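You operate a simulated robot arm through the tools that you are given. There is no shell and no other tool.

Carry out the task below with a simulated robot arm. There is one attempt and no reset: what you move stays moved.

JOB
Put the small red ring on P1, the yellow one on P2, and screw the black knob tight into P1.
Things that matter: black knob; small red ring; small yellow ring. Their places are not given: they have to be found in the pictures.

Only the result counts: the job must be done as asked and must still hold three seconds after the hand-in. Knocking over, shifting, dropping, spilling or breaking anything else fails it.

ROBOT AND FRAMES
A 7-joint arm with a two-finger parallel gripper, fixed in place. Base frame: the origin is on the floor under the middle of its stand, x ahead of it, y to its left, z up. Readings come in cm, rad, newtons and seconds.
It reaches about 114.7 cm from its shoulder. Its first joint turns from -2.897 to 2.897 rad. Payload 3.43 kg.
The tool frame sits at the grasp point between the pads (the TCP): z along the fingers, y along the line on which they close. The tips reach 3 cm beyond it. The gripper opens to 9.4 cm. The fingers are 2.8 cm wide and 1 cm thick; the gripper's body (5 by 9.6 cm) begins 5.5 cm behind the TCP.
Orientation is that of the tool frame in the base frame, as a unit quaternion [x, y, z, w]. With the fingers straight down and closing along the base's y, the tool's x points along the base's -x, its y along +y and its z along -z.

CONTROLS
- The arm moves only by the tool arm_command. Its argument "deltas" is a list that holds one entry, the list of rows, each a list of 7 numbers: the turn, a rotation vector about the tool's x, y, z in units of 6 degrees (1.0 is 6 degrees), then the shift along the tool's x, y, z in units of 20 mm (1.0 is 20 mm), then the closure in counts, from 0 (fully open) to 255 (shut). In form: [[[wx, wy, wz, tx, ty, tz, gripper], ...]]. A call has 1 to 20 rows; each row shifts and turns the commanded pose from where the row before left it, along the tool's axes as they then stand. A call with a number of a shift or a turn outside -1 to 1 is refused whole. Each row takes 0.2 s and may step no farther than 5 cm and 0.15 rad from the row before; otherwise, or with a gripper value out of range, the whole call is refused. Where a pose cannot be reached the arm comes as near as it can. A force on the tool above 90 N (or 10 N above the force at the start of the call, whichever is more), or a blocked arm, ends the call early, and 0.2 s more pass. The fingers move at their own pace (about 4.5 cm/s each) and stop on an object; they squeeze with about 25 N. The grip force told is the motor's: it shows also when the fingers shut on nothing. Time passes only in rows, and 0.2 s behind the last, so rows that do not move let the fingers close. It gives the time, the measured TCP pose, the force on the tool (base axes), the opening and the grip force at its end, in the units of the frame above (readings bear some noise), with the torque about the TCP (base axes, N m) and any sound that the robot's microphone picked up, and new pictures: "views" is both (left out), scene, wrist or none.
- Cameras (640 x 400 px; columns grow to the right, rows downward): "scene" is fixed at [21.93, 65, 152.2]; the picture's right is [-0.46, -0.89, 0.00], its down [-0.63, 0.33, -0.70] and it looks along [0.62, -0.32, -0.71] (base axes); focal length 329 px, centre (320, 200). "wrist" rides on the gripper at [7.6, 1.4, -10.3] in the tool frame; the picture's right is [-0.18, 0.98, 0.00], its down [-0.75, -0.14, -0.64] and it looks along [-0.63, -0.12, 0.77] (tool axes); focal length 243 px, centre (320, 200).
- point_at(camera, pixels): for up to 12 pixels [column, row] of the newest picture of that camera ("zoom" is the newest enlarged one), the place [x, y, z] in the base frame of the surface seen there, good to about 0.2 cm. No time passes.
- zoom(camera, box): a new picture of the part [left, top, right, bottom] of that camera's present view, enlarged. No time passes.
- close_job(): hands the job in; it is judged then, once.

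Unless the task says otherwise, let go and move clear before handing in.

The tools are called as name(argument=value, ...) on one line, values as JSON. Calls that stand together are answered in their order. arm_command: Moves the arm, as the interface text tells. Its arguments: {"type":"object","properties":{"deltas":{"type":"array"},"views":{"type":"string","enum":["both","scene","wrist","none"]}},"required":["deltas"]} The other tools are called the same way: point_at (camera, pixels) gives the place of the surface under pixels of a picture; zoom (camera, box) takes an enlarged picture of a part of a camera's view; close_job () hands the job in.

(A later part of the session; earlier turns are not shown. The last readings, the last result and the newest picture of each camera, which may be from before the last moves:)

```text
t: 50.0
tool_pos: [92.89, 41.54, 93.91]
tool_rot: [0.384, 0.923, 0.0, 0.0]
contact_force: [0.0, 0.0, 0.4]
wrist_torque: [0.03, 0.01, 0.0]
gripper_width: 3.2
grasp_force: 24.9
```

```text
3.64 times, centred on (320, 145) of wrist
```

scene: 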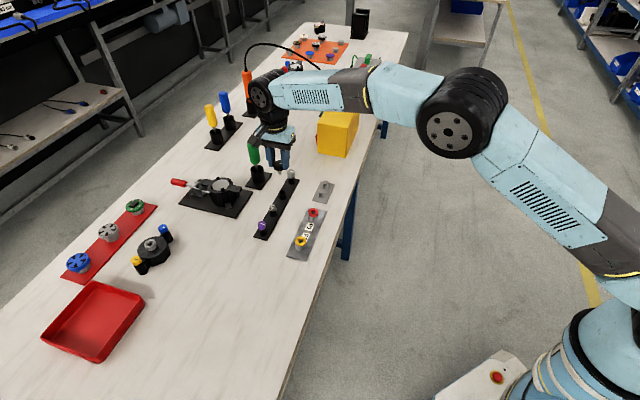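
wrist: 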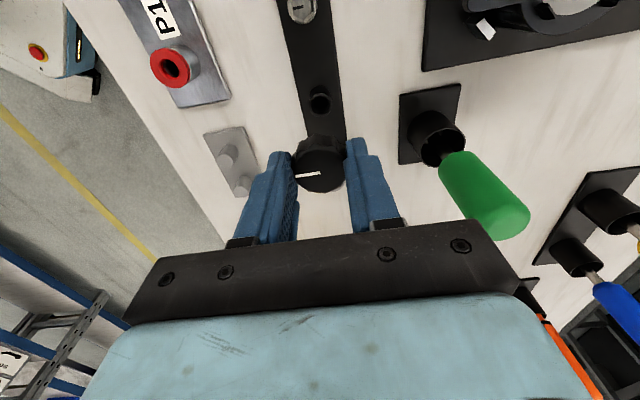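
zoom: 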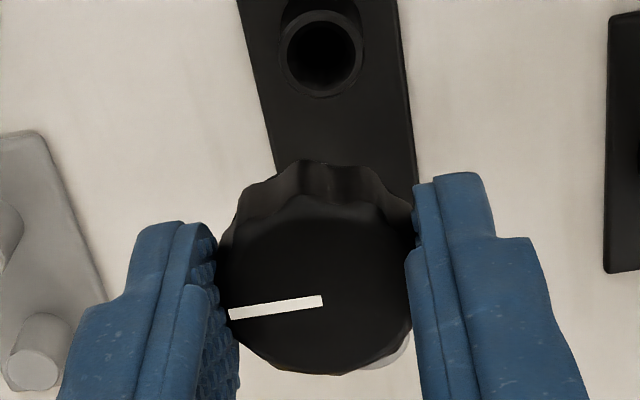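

The stud shows under the knob at scene zoom (320,265), roughly 1 cm thick. I'll zoom closer to check it hangs straight.

zoom(camera="scene", box=[290, 155, 325, 180])

zoom(camera="scene", box=[262, 150, 302, 180])

```text
16.00 times, centred on (308, 168) of scene
```

zoom: 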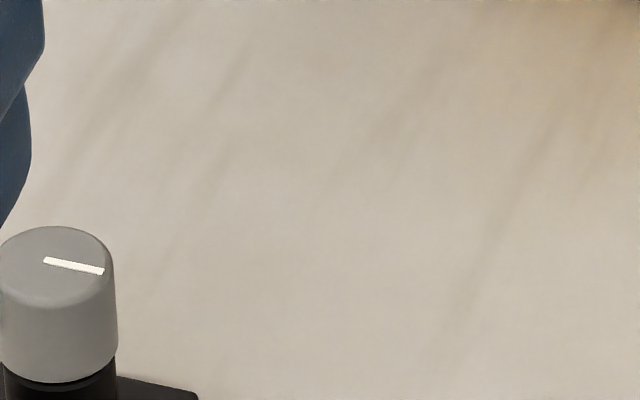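

```text
13.33 times, centred on (282, 165) of scene
```

zoom: 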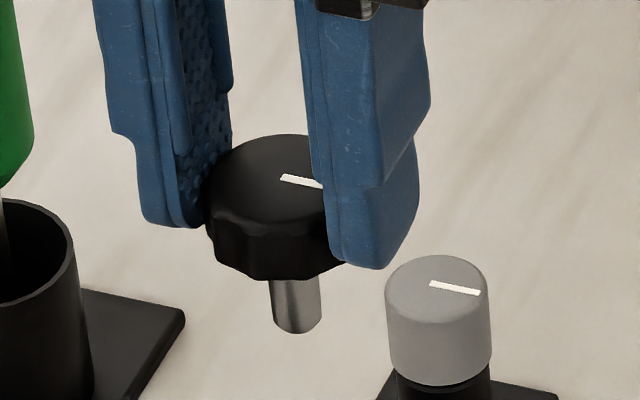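

The stud leans only as much as the camera perspective does, so the knob is upright. I'll measure the stud's end and the knob's underside.

point_at(camera="zoom", pixels=[[297, 325], [295, 300], [292, 283], [265, 225], [265, 262], [280, 272], [272, 290], [318, 290], [274, 318], [320, 316], [265, 180]])

```text
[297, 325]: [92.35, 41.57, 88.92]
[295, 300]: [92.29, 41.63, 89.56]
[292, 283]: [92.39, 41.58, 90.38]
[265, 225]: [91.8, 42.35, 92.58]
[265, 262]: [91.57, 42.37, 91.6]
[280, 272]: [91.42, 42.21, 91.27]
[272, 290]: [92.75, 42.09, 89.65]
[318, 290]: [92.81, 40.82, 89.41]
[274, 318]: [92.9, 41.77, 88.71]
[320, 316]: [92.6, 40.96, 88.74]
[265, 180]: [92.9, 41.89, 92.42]
```

The stud ends about 5.1 cm below the TCP and the knob's underside is about 2.7 cm below it. I'll carry the knob to above P1, about (80.5, 36.87), at this height.

arm_command(deltas=[[[0, 0, 0, 0.391, -0.859, 0, 255], [0, 0, 0, 0.391, -0.859, 0, 255], [0, 0, 0, 0.391, -0.859, 0, 255], [0, 0, 0, 0.391, -0.859, 0, 255], [0, 0, 0, 0.391, -0.859, 0, 255], [0, 0, 0, 0.391, -0.859, 0, 255], [0, 0, 0, 0.391, -0.859, 0, 255], [0, 0, 0, 0, 0, 0, 255]]])

zoom(camera="wrist", box=[250, 80, 390, 190])

zoom(camera="scene", box=[285, 175, 335, 225])

```text
t: 51.8
tool_pos: [80.58, 36.8, 94.02]
tool_rot: [0.382, 0.924, 0.001, 0.0]
contact_force: [-0.2, -0.7, -0.2]
wrist_torque: [0.03, 0.0, -0.01]
gripper_width: 3.22
grasp_force: 25.5
```

scene: 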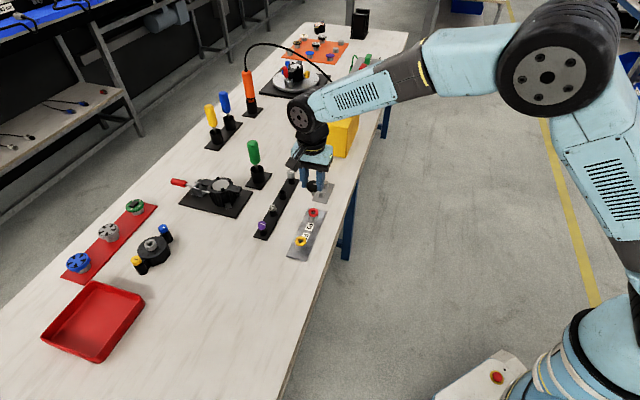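
wrist: 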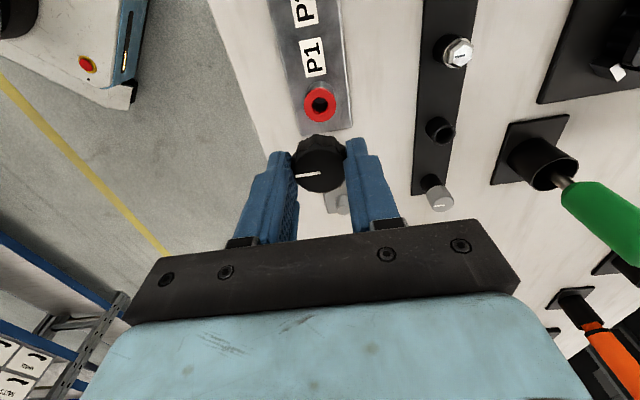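

```text
3.64 times, centred on (320, 135) of wrist
```

zoom: 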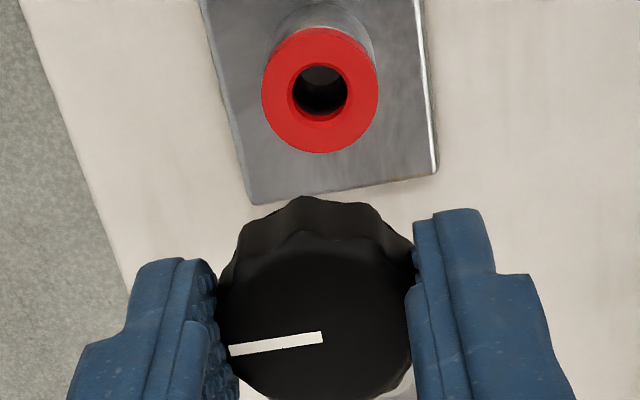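

```text
8.00 times, centred on (310, 200) of scene
```

zoom: 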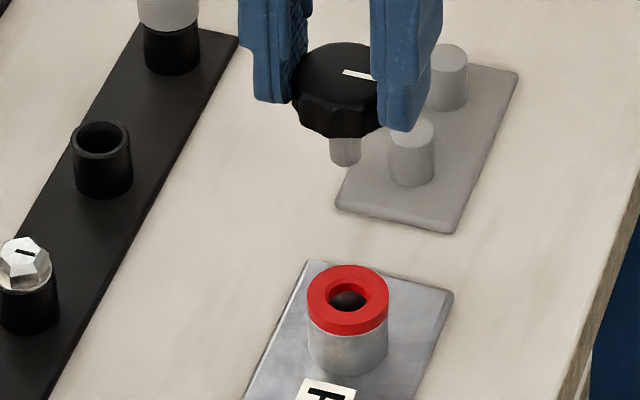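

The knob hangs above P1, with the red ring at zoom (320,90), about 1 mm toward tool +x of the axis. I'll correct that, then turn counter-clockwise here to gain stroke for screwing clockwise.

arm_command(deltas=[[[0, 0, 0, 0.06, 0, 0, 255], [0, 0, -1, 0, 0, 0, 255], [0, 0, -1, 0, 0, 0, 255], [0, 0, -1, 0, 0, 0, 255], [0, 0, -1, 0, 0, 0, 255], [0, 0, -1, 0, 0, 0, 255], [0, 0, -1, 0, 0, 0, 255], [0, 0, -1, 0, 0, 0, 255], [0, 0, -1, 0, 0, 0, 255], [0, 0, -1, 0, 0, 0, 255], [0, 0, -1, 0, 0, 0, 255], [0, 0, -1, 0, 0, 0, 255], [0, 0, -1, 0, 0, 0, 255], [0, 0, -1, 0, 0, 0, 255], [0, 0, -1, 0, 0, 0, 255], [0, 0, -1, 0, 0, 0, 255], [0, 0, 0, 0, 0, 0, 255]]])

```text
t: 55.4
tool_pos: [80.45, 36.81, 93.98]
tool_rot: [-0.383, 0.924, 0.0, 0.001]
contact_force: [-0.2, 0.2, -0.7]
wrist_torque: [-0.01, 0.0, 0.01]
gripper_width: 3.21
grasp_force: 25.3
```

scene: 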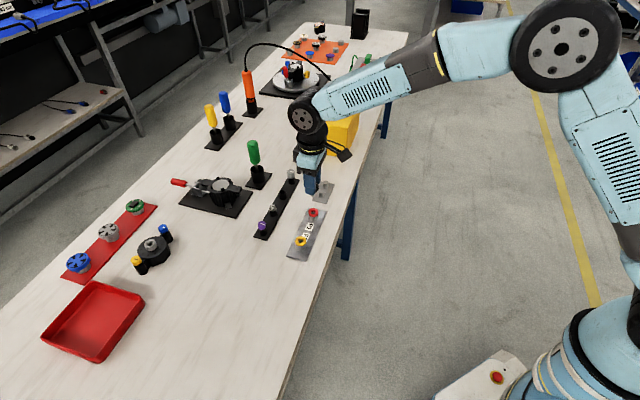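
wrist: 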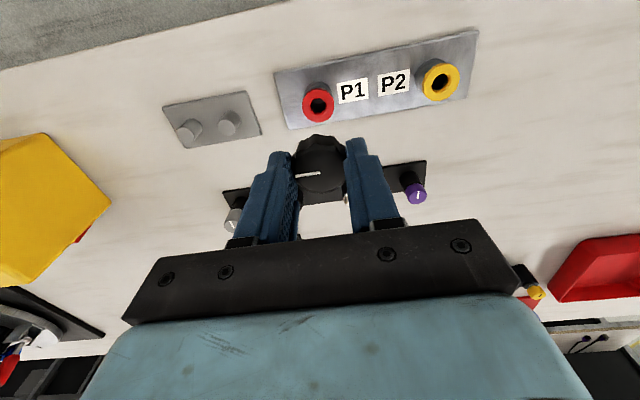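

It turned 90° without trouble (now −45°), still holding. I'll continue counter-clockwise to find how much room there is.

arm_command(deltas=[[[0, 0, -1, 0, 0, 0, 255], [0, 0, -1, 0, 0, 0, 255], [0, 0, -1, 0, 0, 0, 255], [0, 0, -1, 0, 0, 0, 255], [0, 0, -1, 0, 0, 0, 255], [0, 0, -1, 0, 0, 0, 255], [0, 0, -1, 0, 0, 0, 255], [0, 0, -1, 0, 0, 0, 255], [0, 0, -1, 0, 0, 0, 255], [0, 0, -1, 0, 0, 0, 255], [0, 0, -1, 0, 0, 0, 255], [0, 0, -1, 0, 0, 0, 255], [0, 0, -1, 0, 0, 0, 255], [0, 0, -1, 0, 0, 0, 255], [0, 0, -1, 0, 0, 0, 255], [0, 0, 0, 0, 0, 0, 255]]])

```text
t: 58.8
tool_pos: [80.36, 36.88, 94.0]
tool_rot: [0.924, -0.382, 0.0, 0.0]
contact_force: [0.5, -0.4, 0.2]
wrist_torque: [-0.04, 0.04, 0.02]
gripper_width: 3.19
grasp_force: 25.5
```

scene: 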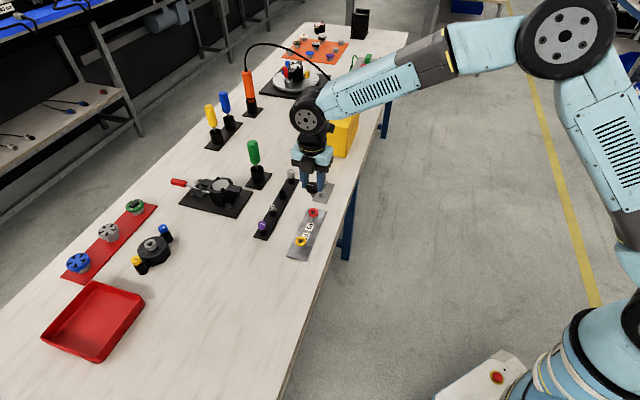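
wrist: 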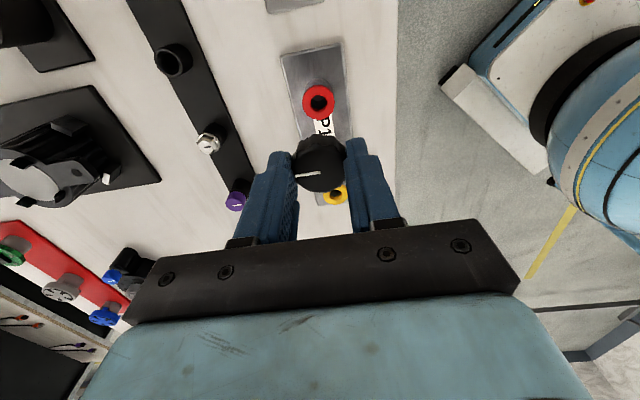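

The gripper is now at −135° with the knob still held, and the red ring appears at wrist (318,102). Comparing with the view from the opposite heading removes camera bias, so I'll zoom for a precise centre.

zoom(camera="wrist", box=[270, 70, 370, 190])

zoom(camera="scene", box=[285, 175, 335, 225])

```text
3.33 times, centred on (320, 130) of wrist
```

zoom: 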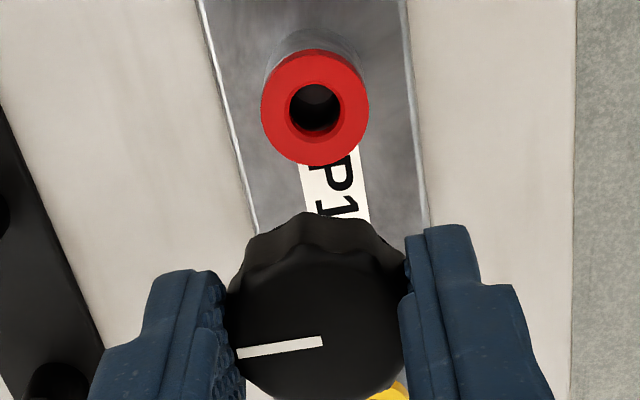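

```text
8.00 times, centred on (310, 200) of scene
```

zoom: 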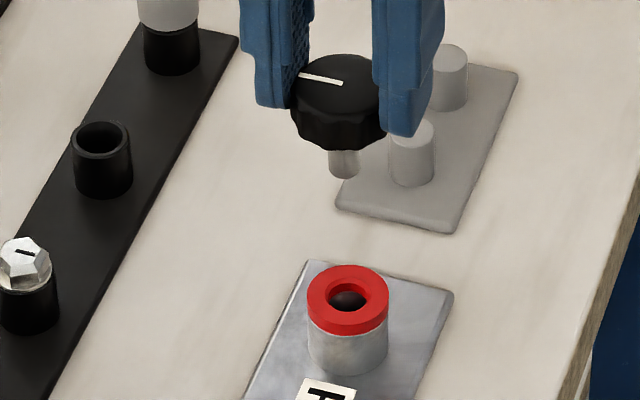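

Comparing the two opposite headings, P1 lies about 0.2 cm toward the present tool +x, and the knob itself sits about 0.15 cm toward tool −x in the grip. I'll shift +0.35 cm in tool x, −0.07 cm in y, and lower until the stud is just above the ring.

arm_command(deltas=[[[0, 0, 0, 0.175, -0.035, 0, 255], [0, 0, 0, 0, 0, 0.7, 255], [0, 0, 0, 0, 0, 0.8, 255], [0, 0, 0, 0, 0, 0.8, 255], [0, 0, 0, 0, 0, 0.6, 255], [0, 0, 0, 0, 0, 0.4, 255], [0, 0, 0, 0, 0, 0, 255]]])

zoom(camera="scene", box=[290, 190, 335, 225])

zoom(camera="wrist", box=[270, 100, 370, 190])

```text
t: 60.4
tool_pos: [80.75, 36.7, 87.39]
tool_rot: [0.924, -0.383, 0.0, -0.001]
contact_force: [0.5, -0.2, -0.1]
wrist_torque: [-0.05, 0.0, 0.02]
gripper_width: 3.21
grasp_force: 24.9
```

scene: 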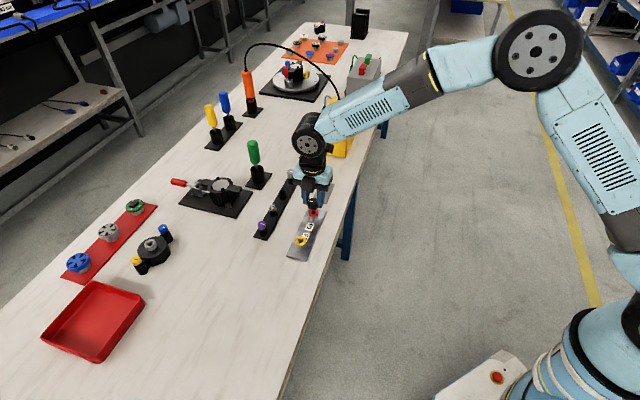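
wrist: 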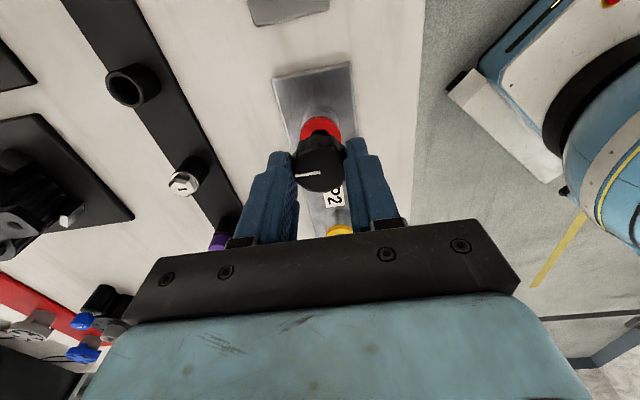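

```text
11.43 times, centred on (312, 208) of scene
```

zoom: 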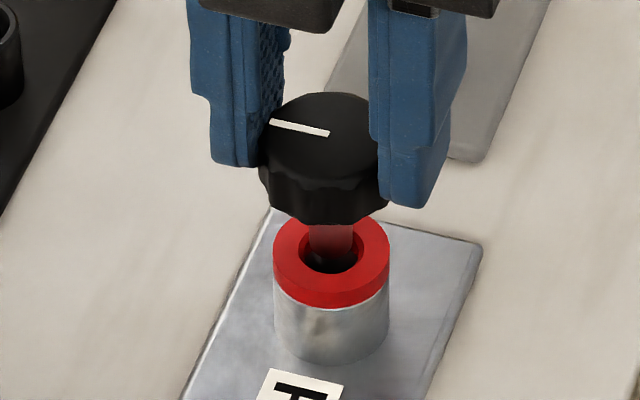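

```text
4.44 times, centred on (320, 145) of wrist
```

zoom: 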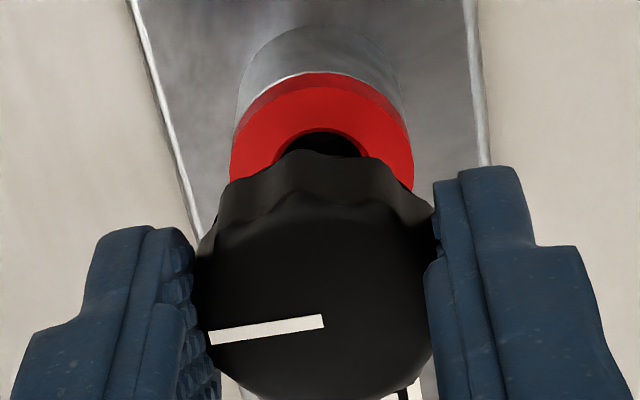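

The stud is just over the ring hole (scene: stud 310–354 vs hole 298–360, laterally centred). I'll measure the stud end and ring in this wrist/scene detail to check the fore-aft alignment.

zoom(camera="scene", box=[302, 203, 326, 221])

```text
16.00 times, centred on (314, 212) of scene
```

zoom: 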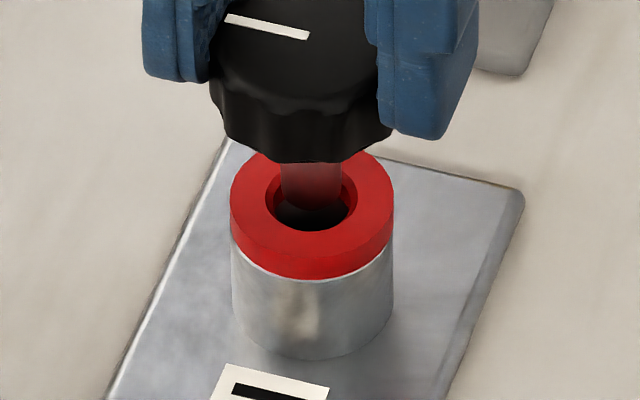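

point_at(camera="zoom", pixels=[[312, 203], [312, 190], [312, 172], [290, 185], [336, 185], [240, 195], [384, 195], [312, 240], [312, 220], [272, 200], [352, 195], [305, 150]])

```text
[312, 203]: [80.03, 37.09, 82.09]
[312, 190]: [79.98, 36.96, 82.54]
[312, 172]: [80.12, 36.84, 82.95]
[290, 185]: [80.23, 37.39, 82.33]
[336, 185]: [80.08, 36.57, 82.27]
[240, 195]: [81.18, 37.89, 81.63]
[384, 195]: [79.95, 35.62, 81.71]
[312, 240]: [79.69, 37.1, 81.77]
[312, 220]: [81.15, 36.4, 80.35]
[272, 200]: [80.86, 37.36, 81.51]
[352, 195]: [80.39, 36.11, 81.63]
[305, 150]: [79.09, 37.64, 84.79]
```

The stud's centre measures about (80.45, 36.8) against the ring's (80.58, 36.76), so it's about 1 mm short. I'll nudge +0.8 mm and lower 0.5 cm, watching the force.

arm_command(deltas=[[[0, 0, 0, 0.04, -0.01, 0, 255], [0, 0, 0, 0, 0, 0.13, 255], [0, 0, 0, 0, 0, 0.13, 255], [0, 0, 0, 0, 0, 0, 255]]])

zoom(camera="scene", box=[302, 203, 326, 221])

zoom(camera="wrist", box=[270, 100, 370, 190])

```text
t: 61.4
tool_pos: [80.91, 36.66, 86.87]
tool_rot: [0.924, -0.382, 0.0, 0.001]
contact_force: [0.4, 0.5, -0.5]
wrist_torque: [0.03, -0.04, 0.02]
gripper_width: 3.21
grasp_force: 24.9
```

scene: 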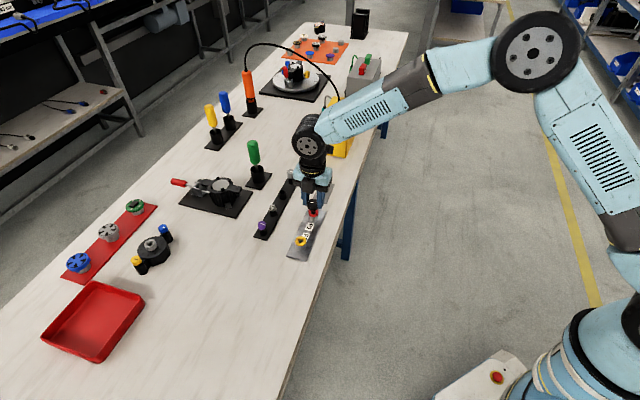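
wrist: 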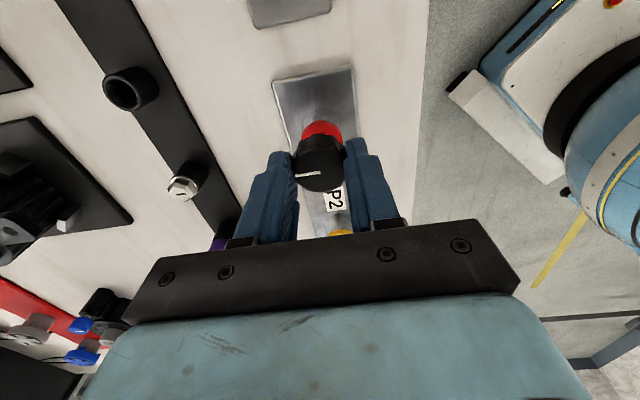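

```text
16.00 times, centred on (314, 212) of scene
```

zoom: 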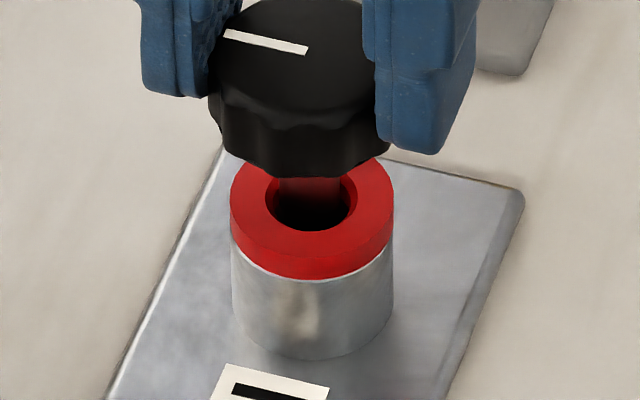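

```text
4.44 times, centred on (320, 145) of wrist
```

zoom: 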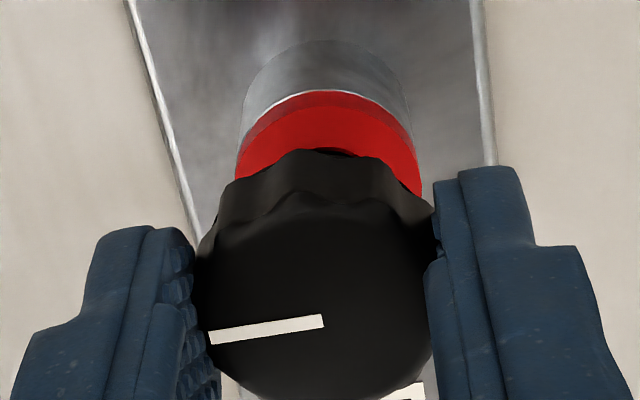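

The stud is entering the ring hole (stud 280–340, hole 266–352 in the zoom) with no force. I'll nudge y by half a millimetre and keep lowering in small steps.

arm_command(deltas=[[[0, 0, 0, 0, 0.025, 0, 255], [0, 0, 0, 0, 0, 0.1, 255], [0, 0, 0, 0, 0, 0.1, 255], [0, 0, 0, 0, 0, 0, 255]]], views="none")

```text
t: 62.4
tool_pos: [80.68, 36.66, 86.35]
tool_rot: [0.924, -0.383, 0.001, 0.0]
contact_force: [-0.1, -0.2, 0.4]
wrist_torque: [-0.01, -0.01, 0.02]
gripper_width: 3.21
grasp_force: 25.0
```

Still no contact at TCP z 86.35. I'll go down another 2 mm at a time.

arm_command(deltas=[[[0, 0, 0, 0, 0, 0.1, 255], [0, 0, 0, 0, 0, 0, 255]]], views="none")

```text
t: 63.0
tool_pos: [80.79, 36.68, 86.24]
tool_rot: [0.924, -0.383, 0.0, 0.0]
contact_force: [0.1, -0.3, -0.1]
wrist_torque: [0.0, -0.01, -0.01]
gripper_width: 3.19
grasp_force: 25.5
```

arm_command(deltas=[[[0, 0, 0, 0, 0, 0.1, 255], [0, 0, 0, 0, 0, 0, 255]]], views="scene")

zoom(camera="scene", box=[302, 203, 326, 221])

```text
t: 63.6
tool_pos: [80.7, 36.64, 86.12]
tool_rot: [0.924, -0.382, -0.001, 0.0]
contact_force: [-0.6, 0.0, 0.0]
wrist_torque: [-0.01, -0.03, -0.01]
gripper_width: 3.24
grasp_force: 25.0
```

scene: 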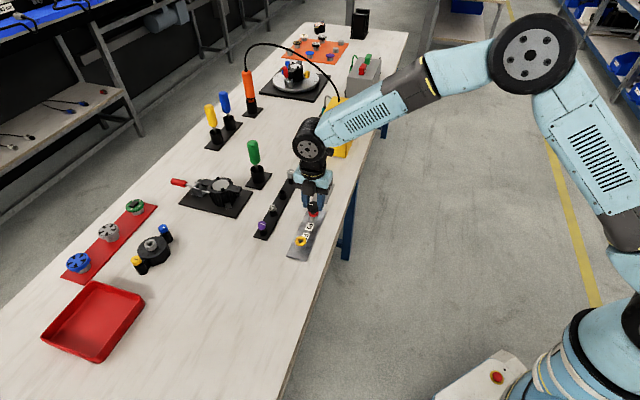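

```text
16.00 times, centred on (314, 212) of scene
```

zoom: 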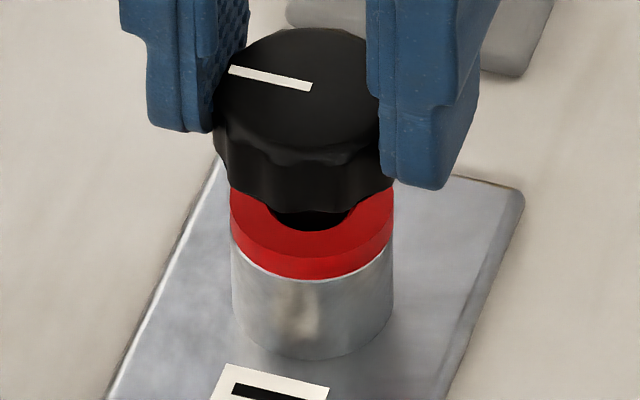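

No force yet, and the stud end has just entered the bore with the knob centred over the ring. I'll continue down 2 mm at a time.

arm_command(deltas=[[[0, 0, 0, 0, 0, 0.1, 255], [0, 0, 0, 0, 0, 0, 255]]], views="none")

```text
t: 64.2
tool_pos: [80.68, 36.6, 85.84]
tool_rot: [0.924, -0.383, 0.0, 0.0]
contact_force: [0.1, -0.3, 0.0]
wrist_torque: [-0.02, 0.02, -0.03]
gripper_width: 3.2
grasp_force: 25.2
```

arm_command(deltas=[[[0, 0, 0, 0, 0, 0.1, 255], [0, 0, 0, 0, 0, 0, 255]]], views="none")

```text
t: 64.8
tool_pos: [80.79, 36.56, 85.56]
tool_rot: [0.924, -0.382, 0.0, 0.0]
contact_force: [0.5, 5.3, 1.1]
wrist_torque: [0.17, -0.04, 0.01]
gripper_width: 3.24
grasp_force: 25.3
```

A sideways force of 5.3 N in +y has appeared, so the stud is brushing a wall. I'll pause a moment and see whether it persists.

arm_command(deltas=[[[0, 0, 0, -0.015, -0.02, 0, 255], [0, 0, 0, 0, 0, 0, 255]]])

zoom(camera="scene", box=[302, 203, 326, 221])

zoom(camera="wrist", box=[270, 100, 370, 190])

```text
t: 65.4
tool_pos: [80.76, 36.61, 85.58]
tool_rot: [0.924, -0.383, 0.0, 0.0]
contact_force: [1.1, 5.8, -0.7]
wrist_torque: [0.28, -0.05, -0.01]
gripper_width: 3.21
grasp_force: 25.1
```

scene: 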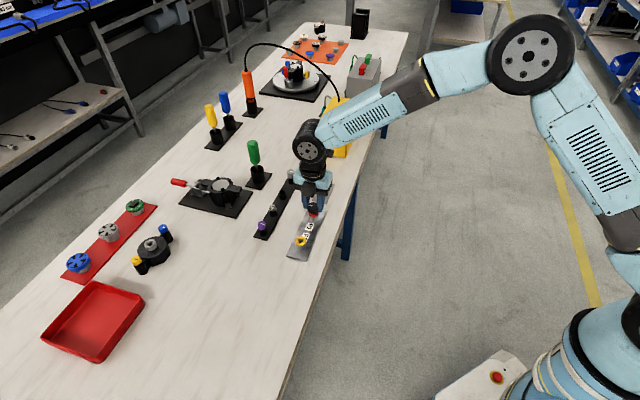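
wrist: 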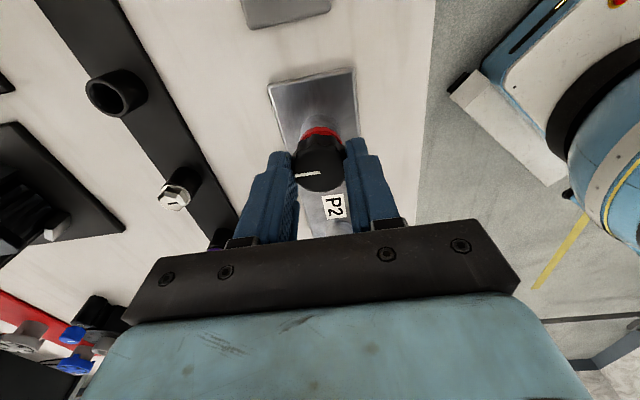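

```text
16.00 times, centred on (314, 212) of scene
```

zoom: 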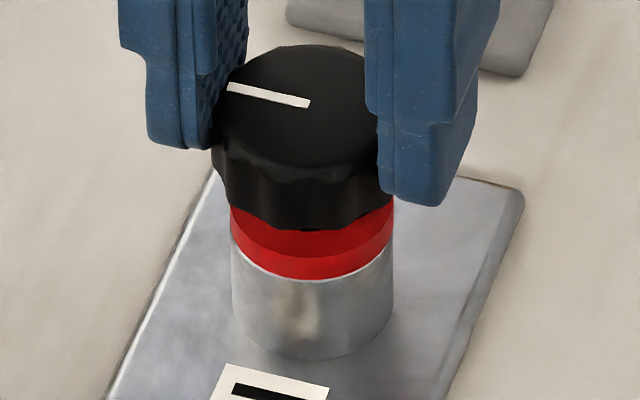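

```text
4.44 times, centred on (320, 145) of wrist
```

zoom: 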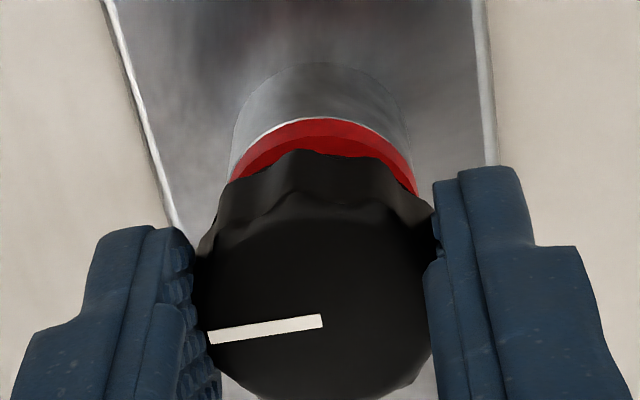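

The 5.8 N push persists, and the torque (0.28 N·m) places the contact near the stud's end, on its −y side. I'll shift 1 mm toward +y to relieve it.

arm_command(deltas=[[[0, 0, 0, -0.03, -0.04, 0, 255], [0, 0, 0, 0, 0, 0, 255]]], views="none")

```text
t: 66.0
tool_pos: [80.82, 36.63, 85.55]
tool_rot: [0.924, -0.382, 0.0, 0.001]
contact_force: [-2.3, -2.4, 0.1]
wrist_torque: [-0.1, 0.08, 0.03]
gripper_width: 3.2
grasp_force: 25.7
```

The force flipped to about −2.3 N in both axes, so the fit is close and the stud is nearly centred. I'll ease back a third and recheck.

arm_command(deltas=[[[0, 0, 0, 0, 0.015, 0, 255], [0, 0, 0, 0, 0, 0, 255]]], views="none")

```text
t: 66.6
tool_pos: [80.64, 36.7, 85.65]
tool_rot: [0.924, -0.382, 0.0, 0.001]
contact_force: [-1.6, -3.6, 0.5]
wrist_torque: [-0.08, 0.0, -0.01]
gripper_width: 3.19
grasp_force: 24.4
```

arm_command(deltas=[[[0, 0, 0, 0, 0, 0, 255], [0, 0, 0, 0, 0, 0, 255]]], views="none")

```text
t: 67.2
tool_pos: [80.75, 36.77, 85.6]
tool_rot: [0.924, -0.383, 0.0, 0.0]
contact_force: [-0.8, -4.6, 1.1]
wrist_torque: [-0.15, -0.02, 0.02]
gripper_width: 3.2
grasp_force: 25.0
```

The push is now −4.6 N in y, so the stud touches the other side; the clearance is under a millimetre. I'll move back 0.35 mm to the middle.

arm_command(deltas=[[[0, 0, 0, 0.012, 0.012, 0, 255], [0, 0, 0, 0, 0, 0, 255], [0, 0, 0, 0, 0, 0, 255]]], views="none")

```text
t: 68.0
tool_pos: [80.69, 36.67, 85.63]
tool_rot: [0.924, -0.383, 0.0, 0.0]
contact_force: [-0.9, -0.6, -0.5]
wrist_torque: [0.01, -0.07, 0.01]
gripper_width: 3.2
grasp_force: 25.0
```

The side forces are gone (under 1 N). I'll lower 1 mm and see if the thread is met.

arm_command(deltas=[[[0, 0, 0, 0, 0, 0.05, 255], [0, 0, 0, 0, 0, 0, 255], [0, 0, 0, 0, 0, 0, 255]]], views="none")

```text
t: 68.8
tool_pos: [80.58, 36.67, 85.53]
tool_rot: [0.924, -0.383, 0.0, -0.001]
contact_force: [-2.1, 0.7, 5.5]
wrist_torque: [0.0, 0.12, 0.03]
gripper_width: 3.22
grasp_force: 25.4
```

There's 5.5 N upward at TCP z 85.5, so the stud has met the thread about 1.1 cm before seating. I'll turn clockwise 60°, shifting slightly each row so the turn is about the knob's own axis.

arm_command(deltas=[[[0, 0, 1, 0, 0.0078, 0, 255], [0, 0, 1, 0, 0.0078, 0, 255], [0, 0, 1, 0, 0.0078, 0, 255], [0, 0, 1, 0, 0.0078, 0, 255], [0, 0, 1, 0, 0.0078, 0, 255], [0, 0, 0, 0, 0, 0, 255]]], views="none")

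```text
t: 70.2
tool_pos: [80.72, 36.59, 85.51]
tool_rot: [0.793, -0.609, 0.0, 0.0]
contact_force: [-1.1, -1.9, 2.0]
wrist_torque: [-0.03, -0.01, -0.01]
gripper_width: 3.21
grasp_force: 24.9
```

Turned 30° with little force (2 N up). I'll continue clockwise 60°.

arm_command(deltas=[[[0, 0, 1, 0, 0.0078, 0.003, 255], [0, 0, 1, 0, 0.0078, 0.003, 255], [0, 0, 1, 0, 0.0078, 0.003, 255], [0, 0, 1, 0, 0.0078, 0.003, 255], [0, 0, 1, 0, 0.0078, 0.003, 255], [0, 0, 1, 0, 0.0078, 0.003, 255], [0, 0, 1, 0, 0.0078, 0.003, 255], [0, 0, 1, 0, 0.0078, 0.003, 255], [0, 0, 1, 0, 0.0078, 0.003, 255], [0, 0, 1, 0, 0.0078, 0.003, 255], [0, 0, 0, 0, 0, 0, 255]]])

zoom(camera="scene", box=[298, 200, 330, 224])

```text
t: 72.6
tool_pos: [80.51, 36.63, 85.38]
tool_rot: [-0.383, 0.924, 0.0, -0.001]
contact_force: [-2.0, -2.4, 2.8]
wrist_torque: [-0.1, 0.07, 0.02]
gripper_width: 3.22
grasp_force: 25.0
```

scene: 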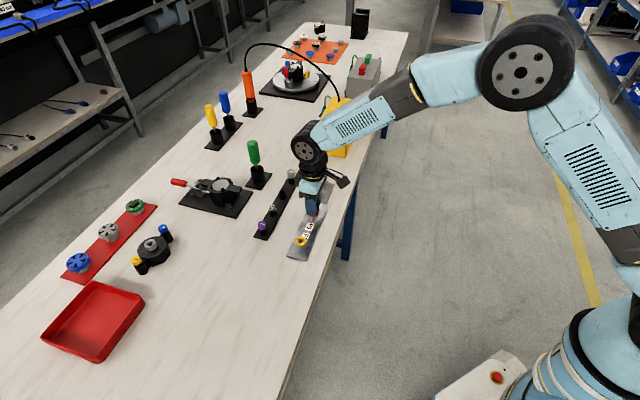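
wrist: 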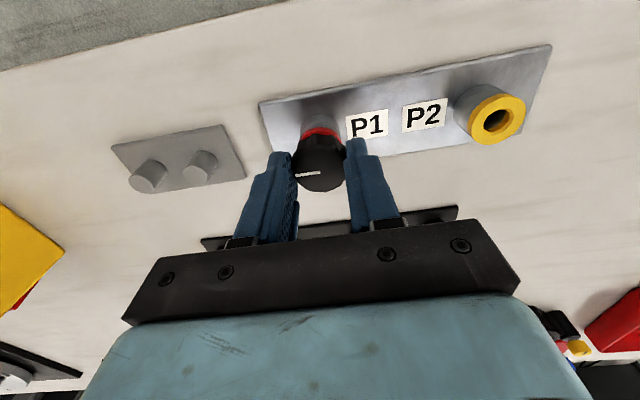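

```text
16.00 times, centred on (314, 212) of scene
```

zoom: 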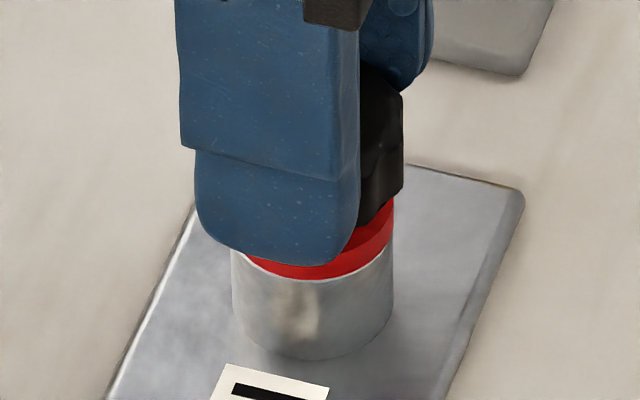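

Now at −45°, with z down to 85.38 and small forces (2.8 N up, about 3 N sideways along tool +x). I'll nudge 0.3 mm to ease it and keep turning 90°.

arm_command(deltas=[[[0, 0, 1, 0.008, 0.0078, 0.003, 255], [0, 0, 1, 0.007, 0.0078, 0.003, 255], [0, 0, 1, 0, 0.0078, 0.003, 255], [0, 0, 1, 0, 0.0078, 0.003, 255], [0, 0, 1, 0, 0.0078, 0.003, 255], [0, 0, 1, 0, 0.0078, 0.003, 255], [0, 0, 1, 0, 0.0078, 0.003, 255], [0, 0, 1, 0, 0.0078, 0.003, 255], [0, 0, 1, 0, 0.0078, 0.003, 255], [0, 0, 1, 0, 0.0078, 0.003, 255], [0, 0, 1, 0, 0.0078, 0.003, 255], [0, 0, 1, 0, 0.0078, 0.003, 255], [0, 0, 1, 0, 0.0078, 0.003, 255], [0, 0, 1, 0, 0.0078, 0.003, 255], [0, 0, 1, 0, 0.0078, 0.003, 255], [0, 0, 0, 0, 0, 0, 255]]])

zoom(camera="scene", box=[298, 200, 330, 224])

```text
t: 76.0
tool_pos: [80.48, 37.04, 85.31]
tool_rot: [0.384, 0.924, -0.001, -0.001]
contact_force: [3.1, -3.1, 1.0]
wrist_torque: [-0.14, -0.06, 0.0]
gripper_width: 3.24
grasp_force: 25.2
```

scene: 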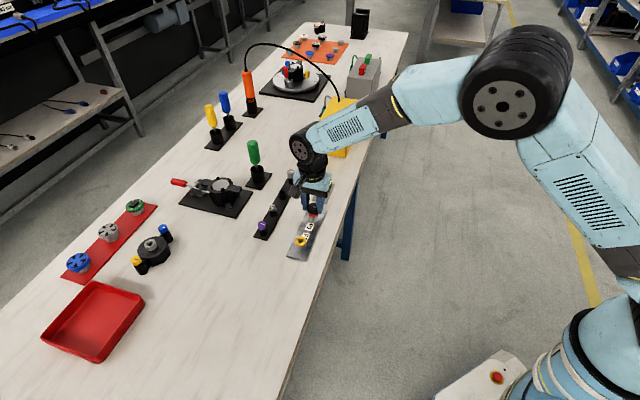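
wrist: 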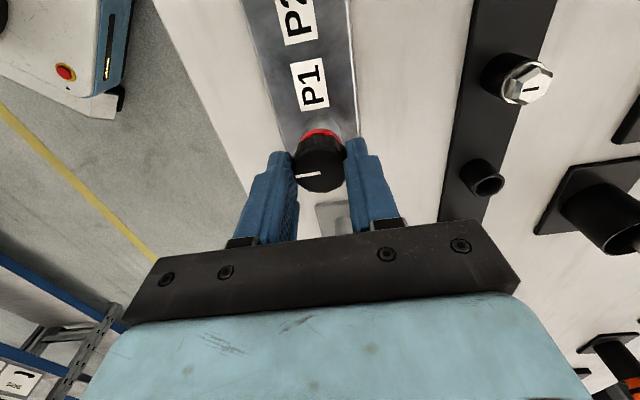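

```text
16.00 times, centred on (314, 212) of scene
```

zoom: 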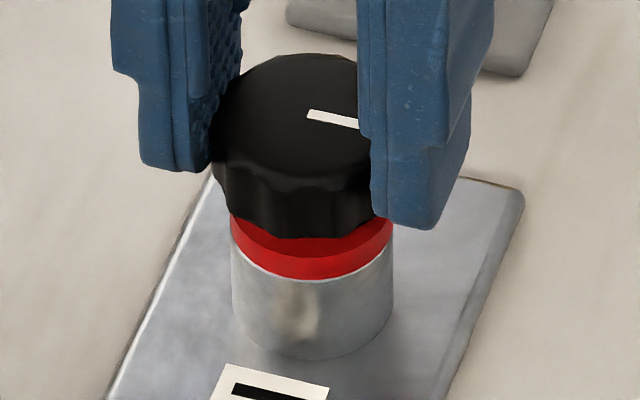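

After a half turn the knob has come down about 2 mm (z 85.31) with only 1 N up, but there's a 4.4 N push along tool −x. I'll nudge back and continue turning another 90° with the same feed.

arm_command(deltas=[[[0, 0, 1, -0.01, 0.0078, 0.004, 255], [0, 0, 1, -0.01, 0.0078, 0.004, 255], [0, 0, 1, 0, 0.0078, 0.004, 255], [0, 0, 1, 0, 0.0078, 0.004, 255], [0, 0, 1, 0, 0.0078, 0.004, 255], [0, 0, 1, 0, 0.0078, 0.004, 255], [0, 0, 1, 0, 0.0078, 0.004, 255], [0, 0, 1, 0, 0.0078, 0.004, 255], [0, 0, 1, 0, 0.0078, 0.004, 255], [0, 0, 1, 0, 0.0078, 0.004, 255], [0, 0, 1, 0, 0.0078, 0.004, 255], [0, 0, 1, 0, 0.0078, 0.004, 255], [0, 0, 1, 0, 0.0078, 0.004, 255], [0, 0, 1, 0, 0.0078, 0.004, 255], [0, 0, 1, 0, 0.0078, 0.004, 255], [0, 0, 0, 0, 0, 0, 255]]])

zoom(camera="scene", box=[298, 200, 330, 224])

```text
t: 79.4
tool_pos: [80.67, 36.83, 85.14]
tool_rot: [0.924, 0.382, 0.0, 0.0]
contact_force: [2.3, 1.6, 7.6]
wrist_torque: [0.0, -0.1, 0.0]
gripper_width: 3.21
grasp_force: 25.3
```

scene: 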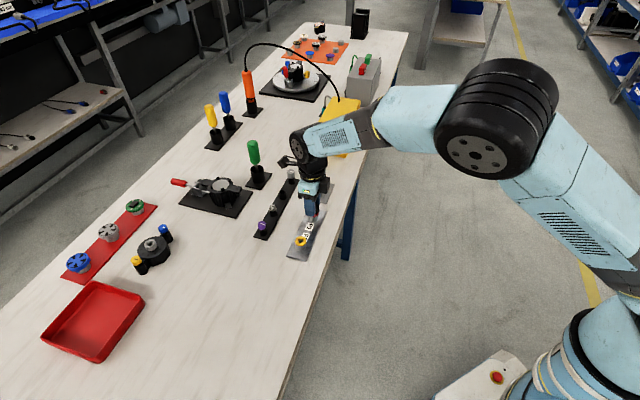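
wrist: 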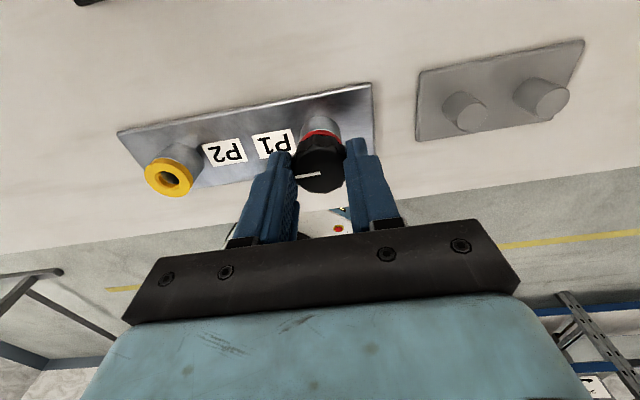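

```text
16.00 times, centred on (314, 212) of scene
```

zoom: 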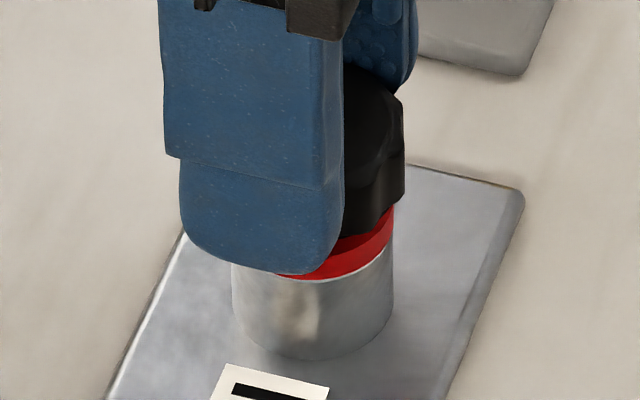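

At +135° the upward force has risen to 7.6 N at my feed rate, so the thread is engaged with a finer pitch. I'll turn 30° more with no feed and see how the force changes.

arm_command(deltas=[[[0, 0, 1, -0.005, 0.004, 0, 255], [0, 0, 1, -0.005, 0.004, 0, 255], [0, 0, 1, 0, 0.004, 0, 255], [0, 0, 1, 0, 0.004, 0, 255], [0, 0, 1, 0, 0.004, 0, 255], [0, 0, 0, 0, 0, 0, 255]]])

```text
t: 80.8
tool_pos: [80.67, 36.79, 85.12]
tool_rot: [0.992, 0.13, -0.001, 0.0]
contact_force: [1.4, -1.8, 2.5]
wrist_torque: [-0.17, -0.01, 0.0]
gripper_width: 3.21
grasp_force: 25.1
```

scene: 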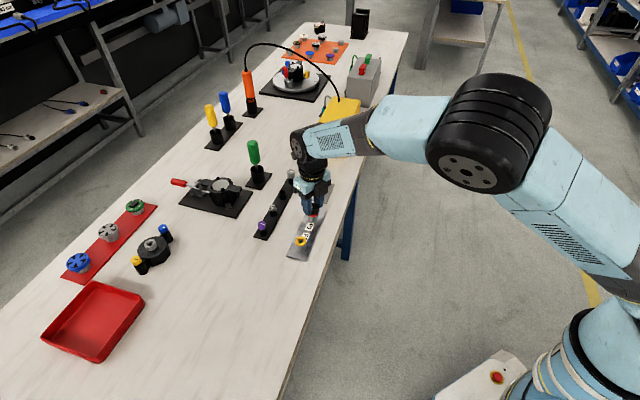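
wrist: 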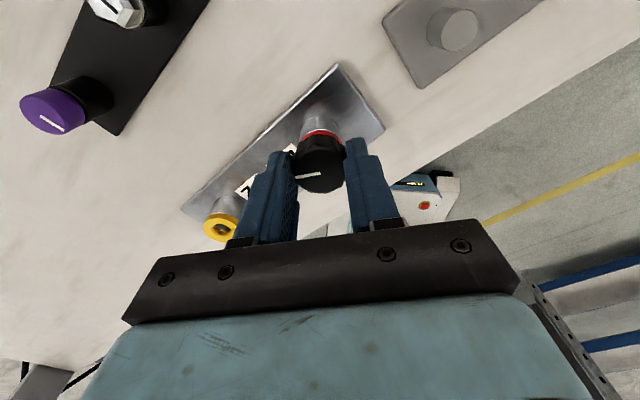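

With no feed the force dropped from 7.6 to 2.5 N over 30°, which confirms the thread is drawing the knob down. I'll now let go, recentre the tool axis on P1 (−0.13 cm in tool x), and wind back for another stroke.

arm_command(deltas=[[[0, 0, 0, 0, 0, 0, 200], [0, 0, 0, 0, 0, 0, 160], [0, 0, 0, 0, 0, 0, 120], [0, 0, 0, 0, 0, 0, 120], [0, 0, 0, -0.065, 0, 0, 120], [0, 0, 0, 0, 0, 0, 120]]])

zoom(camera="wrist", box=[270, 100, 370, 200])

zoom(camera="scene", box=[298, 200, 330, 224])

```text
t: 82.2
tool_pos: [80.76, 36.9, 85.12]
tool_rot: [0.991, 0.13, 0.0, 0.0]
contact_force: [-0.2, -0.5, -0.6]
wrist_torque: [0.01, 0.0, 0.04]
gripper_width: 4.97
grasp_force: 0.0
```

scene: 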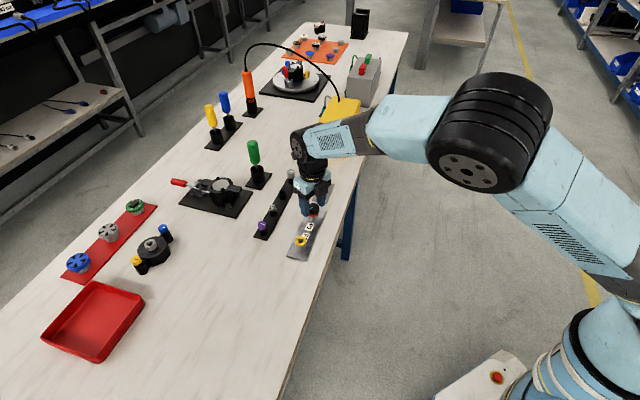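
wrist: 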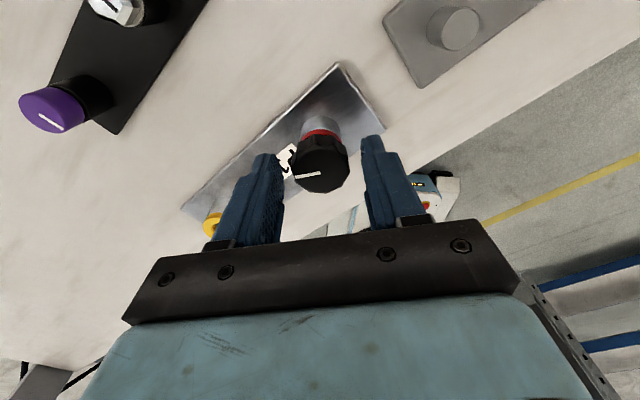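

```text
4.00 times, centred on (320, 150) of wrist
```

zoom: 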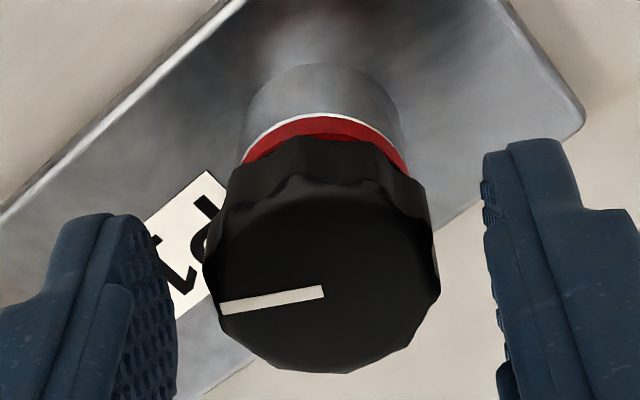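

```text
16.00 times, centred on (314, 212) of scene
```

zoom: 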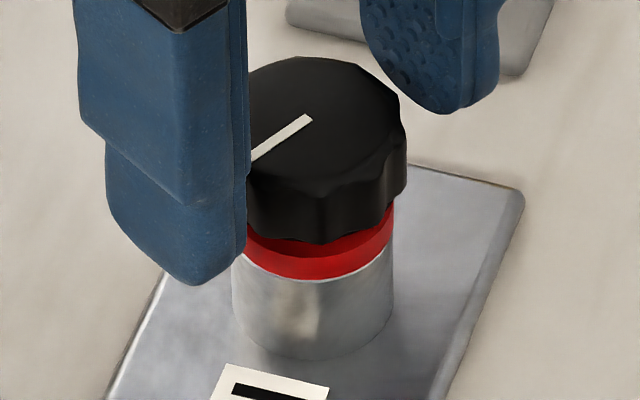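

The knob stays put in the thread, its centre (inner end of the white mark) at wrist about (320.8, 173). I'll take a further reading to check the shift before winding back.

arm_command(deltas=[[[0, 0, 0, 0, 0, 0, 120], [0, 0, 0, 0, 0, 0, 120]]], views="wrist")

zoom(camera="wrist", box=[280, 130, 360, 200])

```text
t: 82.8
tool_pos: [80.67, 36.96, 85.0]
tool_rot: [0.991, 0.131, 0.0, 0.0]
contact_force: [0.5, -0.1, 0.2]
wrist_torque: [-0.01, 0.02, -0.01]
gripper_width: 4.96
grasp_force: 0.0
```

wrist: 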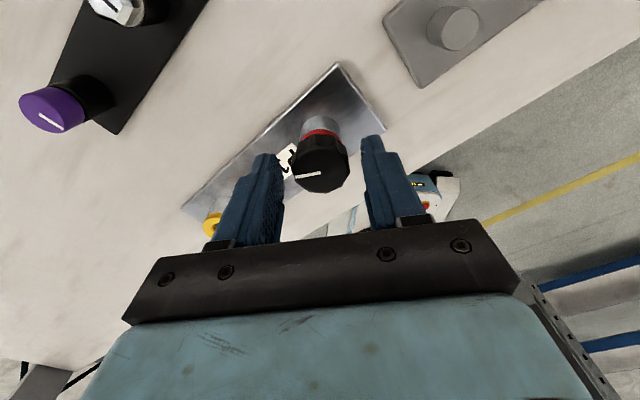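

```text
5.71 times, centred on (320, 165) of wrist
```

zoom: 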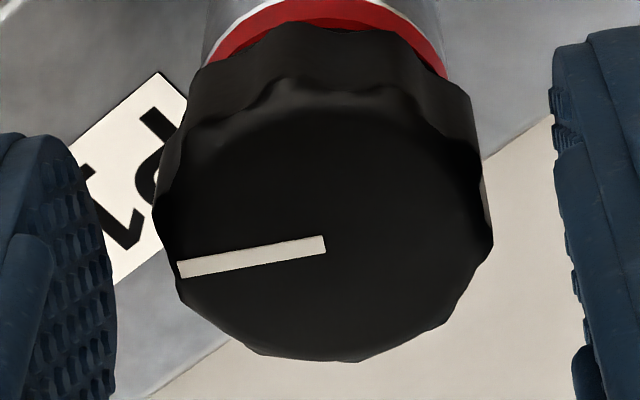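

Readings are steady and the knob is well clear of the pads. I'll wind back counter-clockwise 120° with the fingers open around the knob.

arm_command(deltas=[[[0, 0, -1, 0, 0, 0, 120], [0, 0, -1, 0, 0, 0, 120], [0, 0, -1, 0, 0, 0, 120], [0, 0, -1, 0, 0, 0, 120], [0, 0, -1, 0, 0, 0, 120], [0, 0, -1, 0, 0, 0, 120], [0, 0, -1, 0, 0, 0, 120], [0, 0, -1, 0, 0, 0, 120], [0, 0, -1, 0, 0, 0, 120], [0, 0, -1, 0, 0, 0, 120], [0, 0, -1, 0, 0, 0, 120], [0, 0, -1, 0, 0, 0, 120], [0, 0, -1, 0, 0, 0, 120], [0, 0, -1, 0, 0, 0, 120], [0, 0, -1, 0, 0, 0, 120], [0, 0, -1, 0, 0, 0, 120], [0, 0, -1, 0, 0, 0, 120], [0, 0, -1, 0, 0, 0, 120], [0, 0, -1, 0, 0, 0, 120], [0, 0, -1, 0, 0, 0, 120]]], views="none")

arm_command(deltas=[[[0, 0, -1, 0, 0, 0, 120], [0, 0, -1, 0, 0, 0, 120], [0, 0, -1, 0, 0, 0, 120], [0, 0, -1, 0, 0, 0, 120], [0, 0, -1, 0, 0, 0, 120], [0, 0, -1, 0, 0, 0, 120], [0, 0, -1, 0, 0, 0, 120], [0, 0, -1, 0, 0, 0, 120], [0, 0, -1, 0, 0, 0, 120], [0, 0, -1, 0, 0, 0, 120], [0, 0, 0, 0, 0, 0, 120]]], views="wrist")

zoom(camera="wrist", box=[280, 130, 360, 200])

```text
t: 87.0
tool_pos: [80.72, 36.91, 85.1]
tool_rot: [0.381, 0.925, 0.0, 0.0]
contact_force: [0.1, -0.1, 0.3]
wrist_torque: [-0.01, -0.02, -0.03]
gripper_width: 4.98
grasp_force: 0.0
```

```text
t: 89.4
tool_pos: [80.61, 36.93, 85.16]
tool_rot: [-0.131, 0.991, 0.0, -0.001]
contact_force: [-1.3, -0.6, 1.6]
wrist_torque: [0.01, -0.01, 0.01]
gripper_width: 4.98
grasp_force: 0.1
```

wrist: 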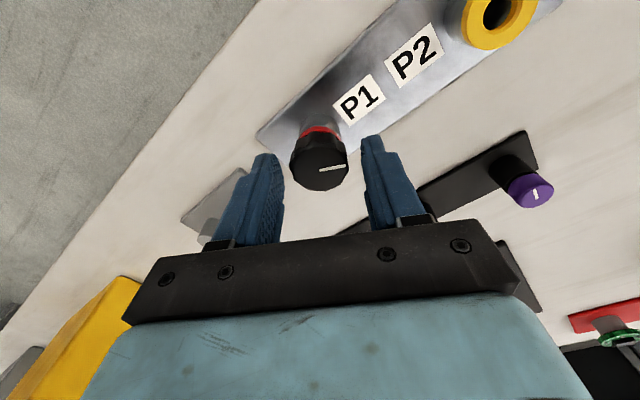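

```text
5.71 times, centred on (320, 165) of wrist
```

zoom: 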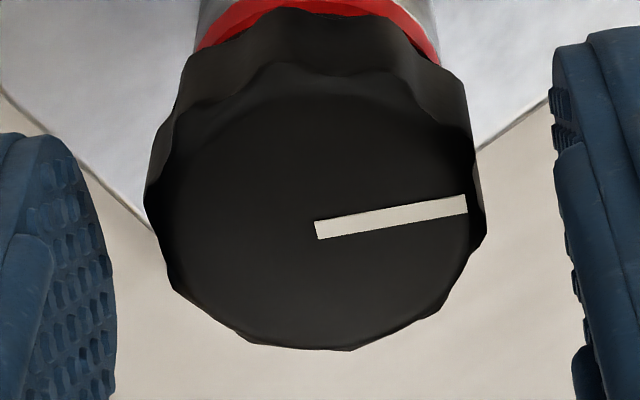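

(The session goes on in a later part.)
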